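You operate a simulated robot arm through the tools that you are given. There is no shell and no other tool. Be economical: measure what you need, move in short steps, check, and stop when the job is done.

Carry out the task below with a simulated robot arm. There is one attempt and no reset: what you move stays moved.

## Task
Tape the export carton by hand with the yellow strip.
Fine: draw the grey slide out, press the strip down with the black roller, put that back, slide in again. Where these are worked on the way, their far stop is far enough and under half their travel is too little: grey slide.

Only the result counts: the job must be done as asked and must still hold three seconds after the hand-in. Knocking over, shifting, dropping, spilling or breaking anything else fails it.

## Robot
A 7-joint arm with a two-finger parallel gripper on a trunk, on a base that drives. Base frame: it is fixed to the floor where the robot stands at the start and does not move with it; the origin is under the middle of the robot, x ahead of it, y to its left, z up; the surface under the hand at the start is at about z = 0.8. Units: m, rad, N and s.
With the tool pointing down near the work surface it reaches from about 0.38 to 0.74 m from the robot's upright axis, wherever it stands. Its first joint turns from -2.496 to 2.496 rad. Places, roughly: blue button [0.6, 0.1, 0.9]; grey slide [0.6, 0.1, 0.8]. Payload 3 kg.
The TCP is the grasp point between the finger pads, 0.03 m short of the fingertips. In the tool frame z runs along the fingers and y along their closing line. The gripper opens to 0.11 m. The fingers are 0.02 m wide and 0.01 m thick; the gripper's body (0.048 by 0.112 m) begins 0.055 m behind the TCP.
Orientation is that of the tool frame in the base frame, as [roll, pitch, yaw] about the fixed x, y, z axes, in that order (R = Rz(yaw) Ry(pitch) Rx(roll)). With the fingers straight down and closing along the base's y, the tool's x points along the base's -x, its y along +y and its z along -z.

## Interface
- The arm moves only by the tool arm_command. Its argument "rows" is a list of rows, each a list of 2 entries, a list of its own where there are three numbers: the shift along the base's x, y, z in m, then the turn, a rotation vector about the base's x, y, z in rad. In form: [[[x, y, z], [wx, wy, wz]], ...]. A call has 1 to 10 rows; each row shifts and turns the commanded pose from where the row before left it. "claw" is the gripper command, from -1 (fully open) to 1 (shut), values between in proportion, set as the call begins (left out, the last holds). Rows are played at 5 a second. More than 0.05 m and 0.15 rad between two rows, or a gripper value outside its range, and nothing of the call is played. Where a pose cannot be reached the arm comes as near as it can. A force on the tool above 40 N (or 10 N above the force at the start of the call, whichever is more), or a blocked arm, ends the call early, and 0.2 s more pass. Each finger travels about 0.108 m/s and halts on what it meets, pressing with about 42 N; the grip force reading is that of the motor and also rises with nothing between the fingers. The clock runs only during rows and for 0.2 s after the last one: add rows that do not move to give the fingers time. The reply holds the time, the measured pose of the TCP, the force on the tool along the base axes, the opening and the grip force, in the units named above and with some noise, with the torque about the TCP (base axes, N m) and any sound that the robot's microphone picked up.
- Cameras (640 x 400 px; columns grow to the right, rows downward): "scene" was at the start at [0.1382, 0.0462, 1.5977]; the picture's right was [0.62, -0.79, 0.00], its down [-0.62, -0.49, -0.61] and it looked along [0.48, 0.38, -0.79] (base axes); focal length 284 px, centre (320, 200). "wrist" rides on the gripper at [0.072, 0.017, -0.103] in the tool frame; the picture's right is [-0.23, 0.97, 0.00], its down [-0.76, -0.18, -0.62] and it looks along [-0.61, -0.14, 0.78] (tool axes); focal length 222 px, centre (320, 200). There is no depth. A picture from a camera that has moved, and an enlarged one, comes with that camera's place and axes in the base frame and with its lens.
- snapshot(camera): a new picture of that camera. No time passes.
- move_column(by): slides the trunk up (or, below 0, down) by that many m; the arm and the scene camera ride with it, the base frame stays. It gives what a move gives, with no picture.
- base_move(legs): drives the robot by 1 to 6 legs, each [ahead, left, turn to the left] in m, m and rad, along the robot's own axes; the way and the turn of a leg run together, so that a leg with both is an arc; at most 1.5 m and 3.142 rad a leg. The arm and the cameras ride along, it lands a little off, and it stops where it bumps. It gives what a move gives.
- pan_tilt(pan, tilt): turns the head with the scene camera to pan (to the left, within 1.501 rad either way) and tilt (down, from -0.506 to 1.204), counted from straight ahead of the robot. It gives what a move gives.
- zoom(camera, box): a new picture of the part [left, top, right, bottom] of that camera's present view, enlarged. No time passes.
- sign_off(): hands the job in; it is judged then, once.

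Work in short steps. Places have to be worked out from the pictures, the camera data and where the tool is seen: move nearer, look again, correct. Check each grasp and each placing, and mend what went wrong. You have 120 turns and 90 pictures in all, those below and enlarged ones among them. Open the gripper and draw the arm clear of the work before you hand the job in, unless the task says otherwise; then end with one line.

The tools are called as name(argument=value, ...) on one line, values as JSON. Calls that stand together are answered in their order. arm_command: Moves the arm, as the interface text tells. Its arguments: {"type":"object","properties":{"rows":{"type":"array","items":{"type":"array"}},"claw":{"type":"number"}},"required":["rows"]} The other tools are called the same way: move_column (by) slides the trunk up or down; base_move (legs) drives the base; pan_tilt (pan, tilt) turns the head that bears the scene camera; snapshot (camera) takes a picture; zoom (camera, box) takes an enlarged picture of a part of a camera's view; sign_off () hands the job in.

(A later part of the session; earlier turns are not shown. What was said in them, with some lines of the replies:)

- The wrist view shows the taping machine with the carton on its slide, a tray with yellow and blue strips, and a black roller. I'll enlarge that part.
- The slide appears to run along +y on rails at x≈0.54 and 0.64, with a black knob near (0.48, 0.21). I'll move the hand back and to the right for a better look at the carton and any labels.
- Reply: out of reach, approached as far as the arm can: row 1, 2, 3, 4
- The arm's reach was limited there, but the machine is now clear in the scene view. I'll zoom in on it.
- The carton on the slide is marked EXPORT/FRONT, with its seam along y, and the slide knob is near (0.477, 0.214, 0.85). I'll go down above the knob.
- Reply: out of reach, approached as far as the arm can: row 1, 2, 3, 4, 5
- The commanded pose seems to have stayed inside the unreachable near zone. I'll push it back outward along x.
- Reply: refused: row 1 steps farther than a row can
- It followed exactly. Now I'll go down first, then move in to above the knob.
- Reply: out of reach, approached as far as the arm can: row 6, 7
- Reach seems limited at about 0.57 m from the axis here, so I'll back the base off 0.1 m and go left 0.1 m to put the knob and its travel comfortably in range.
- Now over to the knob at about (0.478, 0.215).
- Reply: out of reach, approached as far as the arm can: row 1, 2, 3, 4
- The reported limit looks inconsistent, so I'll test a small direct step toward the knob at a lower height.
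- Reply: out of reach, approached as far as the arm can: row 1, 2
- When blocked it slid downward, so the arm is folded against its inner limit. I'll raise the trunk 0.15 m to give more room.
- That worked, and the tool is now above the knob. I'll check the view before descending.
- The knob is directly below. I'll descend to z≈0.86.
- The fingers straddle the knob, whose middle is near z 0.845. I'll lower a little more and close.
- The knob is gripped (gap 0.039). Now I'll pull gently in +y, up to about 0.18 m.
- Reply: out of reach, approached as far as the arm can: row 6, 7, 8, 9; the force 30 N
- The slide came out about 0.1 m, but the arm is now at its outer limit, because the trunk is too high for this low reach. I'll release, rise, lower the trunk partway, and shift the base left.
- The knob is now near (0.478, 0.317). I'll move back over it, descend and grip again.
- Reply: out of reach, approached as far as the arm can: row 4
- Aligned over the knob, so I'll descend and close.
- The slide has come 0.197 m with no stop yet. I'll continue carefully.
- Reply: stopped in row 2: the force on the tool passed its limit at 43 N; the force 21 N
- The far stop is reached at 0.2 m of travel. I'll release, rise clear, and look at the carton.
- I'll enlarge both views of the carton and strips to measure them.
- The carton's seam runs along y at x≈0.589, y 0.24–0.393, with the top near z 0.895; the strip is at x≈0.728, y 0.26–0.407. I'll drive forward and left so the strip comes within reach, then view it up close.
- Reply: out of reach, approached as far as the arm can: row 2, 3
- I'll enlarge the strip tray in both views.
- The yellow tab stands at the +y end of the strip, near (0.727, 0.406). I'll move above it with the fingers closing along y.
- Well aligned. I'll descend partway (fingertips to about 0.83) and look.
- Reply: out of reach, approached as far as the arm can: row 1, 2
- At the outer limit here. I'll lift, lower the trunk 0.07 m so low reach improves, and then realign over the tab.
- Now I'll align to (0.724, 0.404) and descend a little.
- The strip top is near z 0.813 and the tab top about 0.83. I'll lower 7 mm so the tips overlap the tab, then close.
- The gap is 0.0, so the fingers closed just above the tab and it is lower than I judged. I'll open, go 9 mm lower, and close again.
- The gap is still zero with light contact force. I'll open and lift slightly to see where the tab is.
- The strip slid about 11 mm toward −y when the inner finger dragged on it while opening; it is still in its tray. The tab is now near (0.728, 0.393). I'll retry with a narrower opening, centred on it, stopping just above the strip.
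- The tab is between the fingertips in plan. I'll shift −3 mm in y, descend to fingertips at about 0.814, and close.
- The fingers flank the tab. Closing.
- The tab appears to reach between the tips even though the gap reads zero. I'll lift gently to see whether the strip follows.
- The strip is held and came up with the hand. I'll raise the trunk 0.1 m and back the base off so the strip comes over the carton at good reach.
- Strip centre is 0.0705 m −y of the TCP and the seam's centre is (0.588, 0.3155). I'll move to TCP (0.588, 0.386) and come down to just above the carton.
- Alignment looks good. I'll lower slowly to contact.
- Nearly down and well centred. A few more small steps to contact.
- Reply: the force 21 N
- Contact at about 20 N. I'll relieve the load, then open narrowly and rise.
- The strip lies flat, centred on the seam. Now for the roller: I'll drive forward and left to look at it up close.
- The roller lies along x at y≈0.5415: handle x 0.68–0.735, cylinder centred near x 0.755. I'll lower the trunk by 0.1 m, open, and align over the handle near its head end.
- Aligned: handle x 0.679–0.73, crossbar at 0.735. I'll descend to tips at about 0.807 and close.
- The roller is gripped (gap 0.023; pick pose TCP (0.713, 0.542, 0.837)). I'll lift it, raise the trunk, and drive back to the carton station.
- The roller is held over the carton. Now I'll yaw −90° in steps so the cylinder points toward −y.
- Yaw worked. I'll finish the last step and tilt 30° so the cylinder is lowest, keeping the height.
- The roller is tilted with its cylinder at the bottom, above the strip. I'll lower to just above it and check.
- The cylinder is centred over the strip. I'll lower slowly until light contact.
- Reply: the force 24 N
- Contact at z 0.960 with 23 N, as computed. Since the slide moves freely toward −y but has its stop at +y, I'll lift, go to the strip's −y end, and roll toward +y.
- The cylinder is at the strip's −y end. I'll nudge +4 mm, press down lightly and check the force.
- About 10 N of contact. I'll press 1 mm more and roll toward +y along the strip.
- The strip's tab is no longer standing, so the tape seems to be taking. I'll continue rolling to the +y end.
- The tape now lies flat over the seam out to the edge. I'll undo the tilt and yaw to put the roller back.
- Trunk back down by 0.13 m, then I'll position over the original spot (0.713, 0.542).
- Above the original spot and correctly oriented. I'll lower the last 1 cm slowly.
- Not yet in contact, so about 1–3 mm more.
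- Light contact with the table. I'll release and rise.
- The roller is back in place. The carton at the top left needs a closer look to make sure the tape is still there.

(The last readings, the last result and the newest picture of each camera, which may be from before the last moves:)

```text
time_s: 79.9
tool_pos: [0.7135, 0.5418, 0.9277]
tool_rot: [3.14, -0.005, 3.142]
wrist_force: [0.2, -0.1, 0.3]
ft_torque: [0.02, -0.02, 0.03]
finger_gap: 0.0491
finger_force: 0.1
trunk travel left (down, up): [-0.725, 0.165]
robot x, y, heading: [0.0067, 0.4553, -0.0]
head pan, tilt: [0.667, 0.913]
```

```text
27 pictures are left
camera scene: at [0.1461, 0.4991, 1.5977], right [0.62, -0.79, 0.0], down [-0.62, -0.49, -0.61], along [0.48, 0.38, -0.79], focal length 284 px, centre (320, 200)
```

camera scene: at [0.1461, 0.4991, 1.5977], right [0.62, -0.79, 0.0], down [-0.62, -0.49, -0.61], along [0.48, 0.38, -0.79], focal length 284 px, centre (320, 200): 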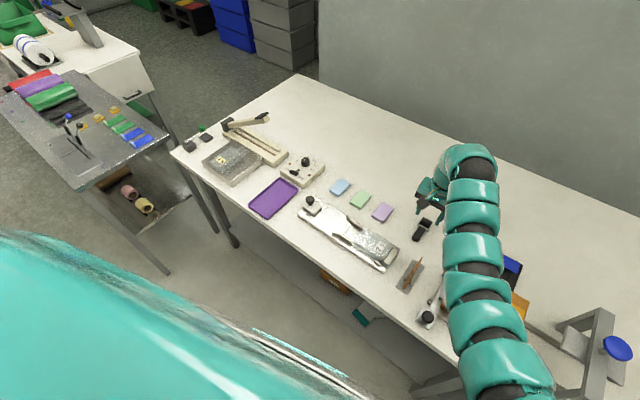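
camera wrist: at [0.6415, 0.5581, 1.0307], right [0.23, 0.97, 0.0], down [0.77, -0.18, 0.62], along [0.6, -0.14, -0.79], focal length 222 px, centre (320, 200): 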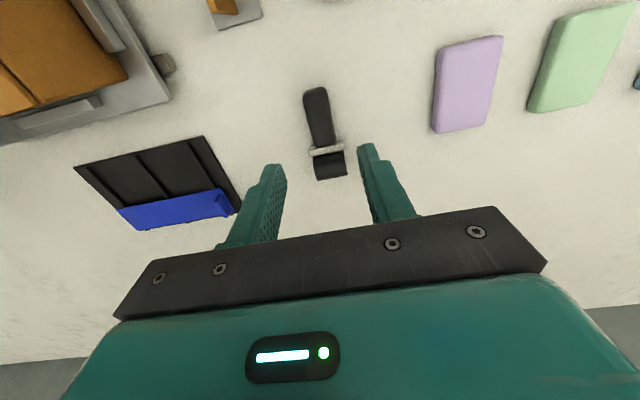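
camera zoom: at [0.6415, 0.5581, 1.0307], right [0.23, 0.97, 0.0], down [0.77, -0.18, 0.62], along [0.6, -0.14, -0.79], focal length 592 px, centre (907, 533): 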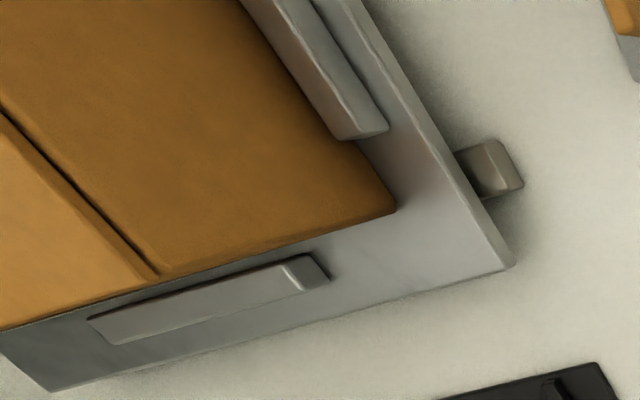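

That is the carton's side face; its top is out of frame. Now for the slide: raise the trunk 0.07 m, back the base off to about (−0.17, 0.31), and bring the hand over the knob at (0.478, 0.413).

move_column(by=0.07)

base_move(legs=[[-0.177, -0.145, 0]])

arm_command(rows=[[[-0.03, 0.008, 0], [0, 0, 0]], [[-0.03, 0.008, 0], [0, 0, 0]], [[0, 0, -0.04], [0, 0, 0]], [[0, 0, -0.04], [0, 0, 0]], [[0, 0, 0], [0, 0, 0]]], claw=-0.2)

snapshot(camera="wrist")

```text
time_s: 80.9
tool_pos: [0.7148, 0.5423, 0.9954]
tool_rot: [3.139, -0.005, -3.14]
wrist_force: [0.7, 0.0, 0.3]
ft_torque: [0.0, 0.03, 0.03]
finger_gap: 0.0496
finger_force: 0.1
trunk travel left (down, up): [-0.795, 0.095]
robot x, y, heading: [0.007, 0.4545, 0.0]
head pan, tilt: [0.667, 0.913]
```

```text
time_s: 82.7
tool_pos: [0.535, 0.3981, 0.9967]
tool_rot: [3.14, -0.005, -3.138]
wrist_force: [-0.3, -0.2, 0.8]
ft_torque: [-0.02, 0.0, 0.02]
finger_gap: 0.0495
finger_force: 0.1
trunk travel left (down, up): [-0.795, 0.095]
robot x, y, heading: [-0.1699, 0.3083, 0.008]
head pan, tilt: [0.667, 0.913]
```

```text
time_s: 83.9
tool_pos: [0.4739, 0.414, 0.9168]
tool_rot: [3.141, -0.005, -3.136]
wrist_force: [-0.3, -0.4, -1.2]
ft_torque: [-0.02, -0.02, 0.01]
finger_gap: 0.0662
finger_force: 0.0
trunk travel left (down, up): [-0.795, 0.095]
robot x, y, heading: [-0.1713, 0.3082, 0.002]
head pan, tilt: [0.667, 0.913]
```

```text
26 pictures are left
camera wrist: at [0.4028, 0.4308, 1.0196], right [0.22, 0.97, 0.0], down [0.77, -0.18, 0.62], along [0.6, -0.14, -0.79], focal length 222 px, centre (320, 200)
```

wrist: 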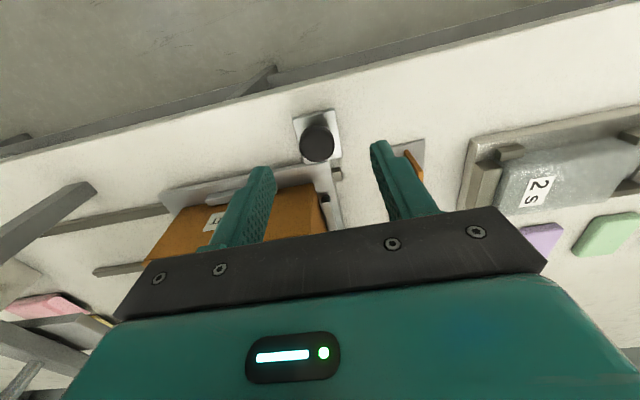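

The knob is at about (0.477, 0.411). I'll descend and grip.

arm_command(rows=[[[0.003, -0.003, -0.025], [0, 0, 0]], [[0, 0, -0.025], [0, 0, 0]], [[0, 0, -0.017], [0, 0, 0]], [[0, 0, 0], [0, 0, 0]]])

arm_command(rows=[[[0, 0, 0], [0, 0, 0]], [[0, 0, 0], [0, 0, 0]], [[0, 0, 0], [0, 0, 0]]], claw=1)

```text
time_s: 84.9
tool_pos: [0.4781, 0.4115, 0.8509]
tool_rot: [3.139, -0.005, -3.139]
wrist_force: [-0.6, -0.3, -0.5]
ft_torque: [-0.03, 0.03, 0.04]
finger_gap: 0.0659
finger_force: 0.0
trunk travel left (down, up): [-0.795, 0.095]
robot x, y, heading: [-0.1709, 0.3069, 0.005]
head pan, tilt: [0.667, 0.913]
```

```text
time_s: 85.7
tool_pos: [0.4785, 0.4108, 0.8501]
tool_rot: [3.139, -0.006, -3.14]
wrist_force: [0.9, -3.0, 1.5]
ft_torque: [-0.29, -0.11, -0.03]
finger_gap: 0.0298
finger_force: 44.7
trunk travel left (down, up): [-0.795, 0.095]
robot x, y, heading: [-0.1724, 0.3087, 0.002]
head pan, tilt: [0.667, 0.913]
```

Gripped. Sliding in gently toward −y.

arm_command(rows=[[[0, -0.01, 0], [0, 0, 0]], [[0, -0.015, 0], [0, 0, 0]], [[0, -0.02, 0], [0, 0, 0]], [[0, -0.02, 0], [0, 0, 0]], [[0, -0.02, 0], [0, 0, 0]], [[0, -0.02, 0], [0, 0, 0]], [[0, -0.02, 0], [0, 0, 0]], [[0, -0.02, 0], [0, 0, 0]], [[0, -0.02, 0], [0, 0, 0]], [[0, -0.015, 0], [0, 0, 0]]])

arm_command(rows=[[[0, -0.007, 0], [0, 0, 0]], [[0, -0.005, 0], [0, 0, 0]], [[0, -0.004, 0], [0, 0, 0]], [[0, -0.004, 0], [0, 0, 0]], [[0, -0.004, 0], [0, 0, 0]]])

```text
time_s: 87.9
tool_pos: [0.478, 0.2323, 0.8499]
tool_rot: [3.141, -0.003, -3.137]
wrist_force: [3.4, -1.1, 7.0]
ft_torque: [-0.04, -0.13, 0.05]
finger_gap: 0.0294
finger_force: 44.9
trunk travel left (down, up): [-0.795, 0.095]
robot x, y, heading: [-0.1689, 0.3091, 0.003]
head pan, tilt: [0.667, 0.913]
```

```text
time_s: 89.1
tool_pos: [0.478, 0.2112, 0.8503]
tool_rot: [3.137, -0.006, -3.133]
wrist_force: [5.5, 9.9, 7.5]
ft_torque: [-0.32, -0.35, -0.3]
finger_gap: 0.0296
finger_force: 44.9
trunk travel left (down, up): [-0.795, 0.095]
robot x, y, heading: [-0.1697, 0.3072, 0.001]
head pan, tilt: [0.667, 0.913]
```

The inner stop is reached (y 0.211, with a reaction force). I'll release and rise clear.

arm_command(rows=[[[0, 0, 0], [0, 0, 0]], [[0, 0, 0], [0, 0, 0]], [[0, 0, 0.03], [0, 0, 0]], [[0, 0, 0.04], [0, 0, 0]], [[0, 0.03, 0.03], [0, 0, 0]], [[0, 0.04, 0], [0, 0, 0]]], claw=-0.2)

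base_move(legs=[[-0.1, 0.2, 0]])

pan_tilt(pan=-0.35, tilt=0.75)

snapshot(camera="scene")

snapshot(camera="wrist")

```text
time_s: 90.5
tool_pos: [0.4783, 0.2799, 0.9504]
tool_rot: [3.141, -0.006, -3.138]
wrist_force: [0.6, -0.3, 0.4]
ft_torque: [0.01, 0.04, 0.01]
finger_gap: 0.0659
finger_force: 0.2
trunk travel left (down, up): [-0.795, 0.095]
robot x, y, heading: [-0.1668, 0.3102, 0.002]
head pan, tilt: [0.667, 0.913]
```

```text
time_s: 92.2
tool_pos: [0.3764, 0.4748, 0.9498]
tool_rot: [-3.141, -0.005, -3.138]
wrist_force: [-0.1, 1.2, 1.0]
ft_torque: [-0.03, 0.03, 0.0]
finger_gap: 0.066
finger_force: 0.1
trunk travel left (down, up): [-0.795, 0.095]
robot x, y, heading: [-0.2714, 0.504, 0.002]
head pan, tilt: [0.667, 0.913]
```

```text
time_s: 93.4
tool_pos: [0.3781, 0.4748, 0.9509]
tool_rot: [3.14, -0.006, -3.139]
wrist_force: [1.1, -0.4, 0.2]
ft_torque: [0.0, 0.02, 0.01]
finger_gap: 0.0661
finger_force: 0.0
trunk travel left (down, up): [-0.795, 0.095]
robot x, y, heading: [-0.2695, 0.5056, 0.005]
head pan, tilt: [-0.351, 0.75]
```

```text
25 pictures are left
camera scene: at [-0.1133, 0.4774, 1.6805], right [-0.34, -0.94, 0.0], down [-0.64, 0.23, -0.73], along [0.69, -0.25, -0.68], focal length 284 px, centre (320, 200)
```

scene: 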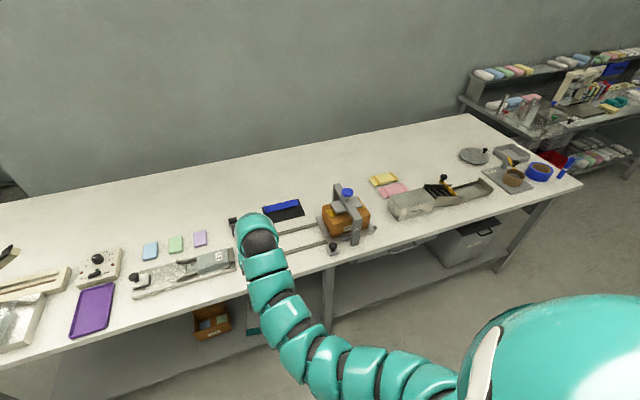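

```text
24 pictures are left
camera wrist: at [0.3057, 0.4909, 1.0532], right [0.22, 0.97, 0.0], down [0.77, -0.18, 0.62], along [0.6, -0.14, -0.79], focal length 222 px, centre (320, 200)
```

wrist: 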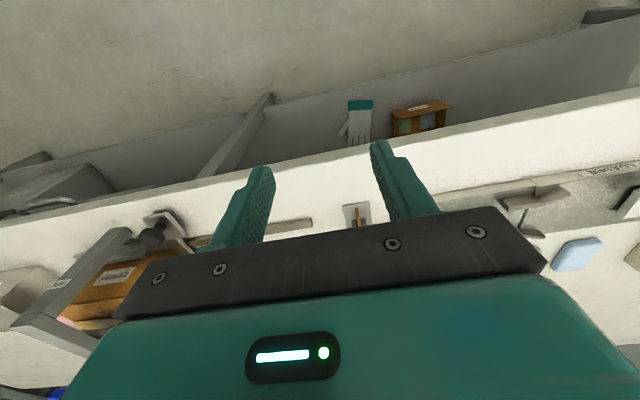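

I'll enlarge the machine and the roller for a final check.

zoom(camera="scene", box=[300, 170, 400, 260])

zoom(camera="scene", box=[210, 180, 310, 260])

```text
4.44 times, centred on (350, 215) of scene
camera zoom: at [-0.1133, 0.4774, 1.6805], right [-0.34, -0.94, 0.0], down [-0.64, 0.23, -0.73], along [0.69, -0.25, -0.68], focal length 1262 px, centre (187, 133)
```

zoom: 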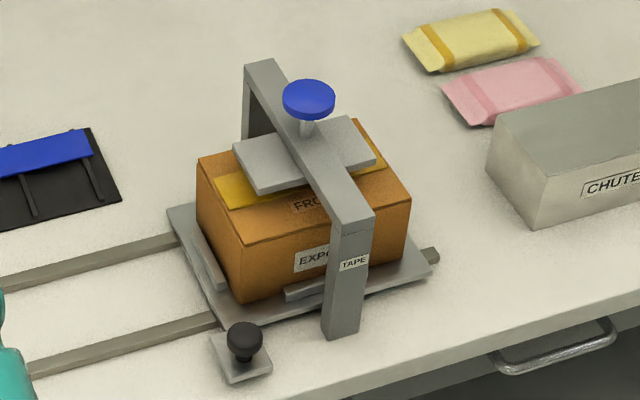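

```text
5.00 times, centred on (260, 220) of scene
camera zoom: at [-0.1133, 0.4774, 1.6805], right [-0.34, -0.94, 0.0], down [-0.64, 0.23, -0.73], along [0.69, -0.25, -0.68], focal length 1420 px, centre (620, 100)
```

zoom: 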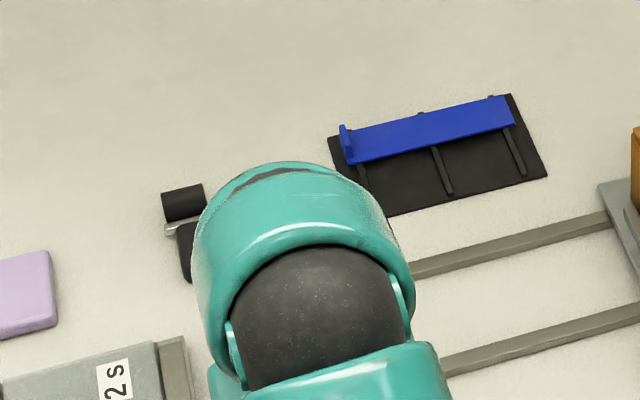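

The tape is on, the slide is fully in, and the roller is back. I'll open the gripper fully, then hand in.

arm_command(rows=[[[0, 0, 0], [0, 0, 0]], [[0, 0, 0], [0, 0, 0]]], claw=-1)

sign_off()

```text
time_s: 94.0
tool_pos: [0.3775, 0.475, 0.9505]
tool_rot: [3.138, -0.006, -3.138]
wrist_force: [-0.3, 0.4, -0.3]
ft_torque: [0.0, 0.01, -0.04]
finger_gap: 0.1098
finger_force: 0.1
trunk travel left (down, up): [-0.795, 0.095]
robot x, y, heading: [-0.2694, 0.5064, 0.003]
head pan, tilt: [-0.351, 0.75]
```

```text
The job is handed in.
```

The export carton is taped along its seam with the yellow strip, rolled down with the black roller; the roller is back in its place, the grey slide is fully in, and the job is handed in.
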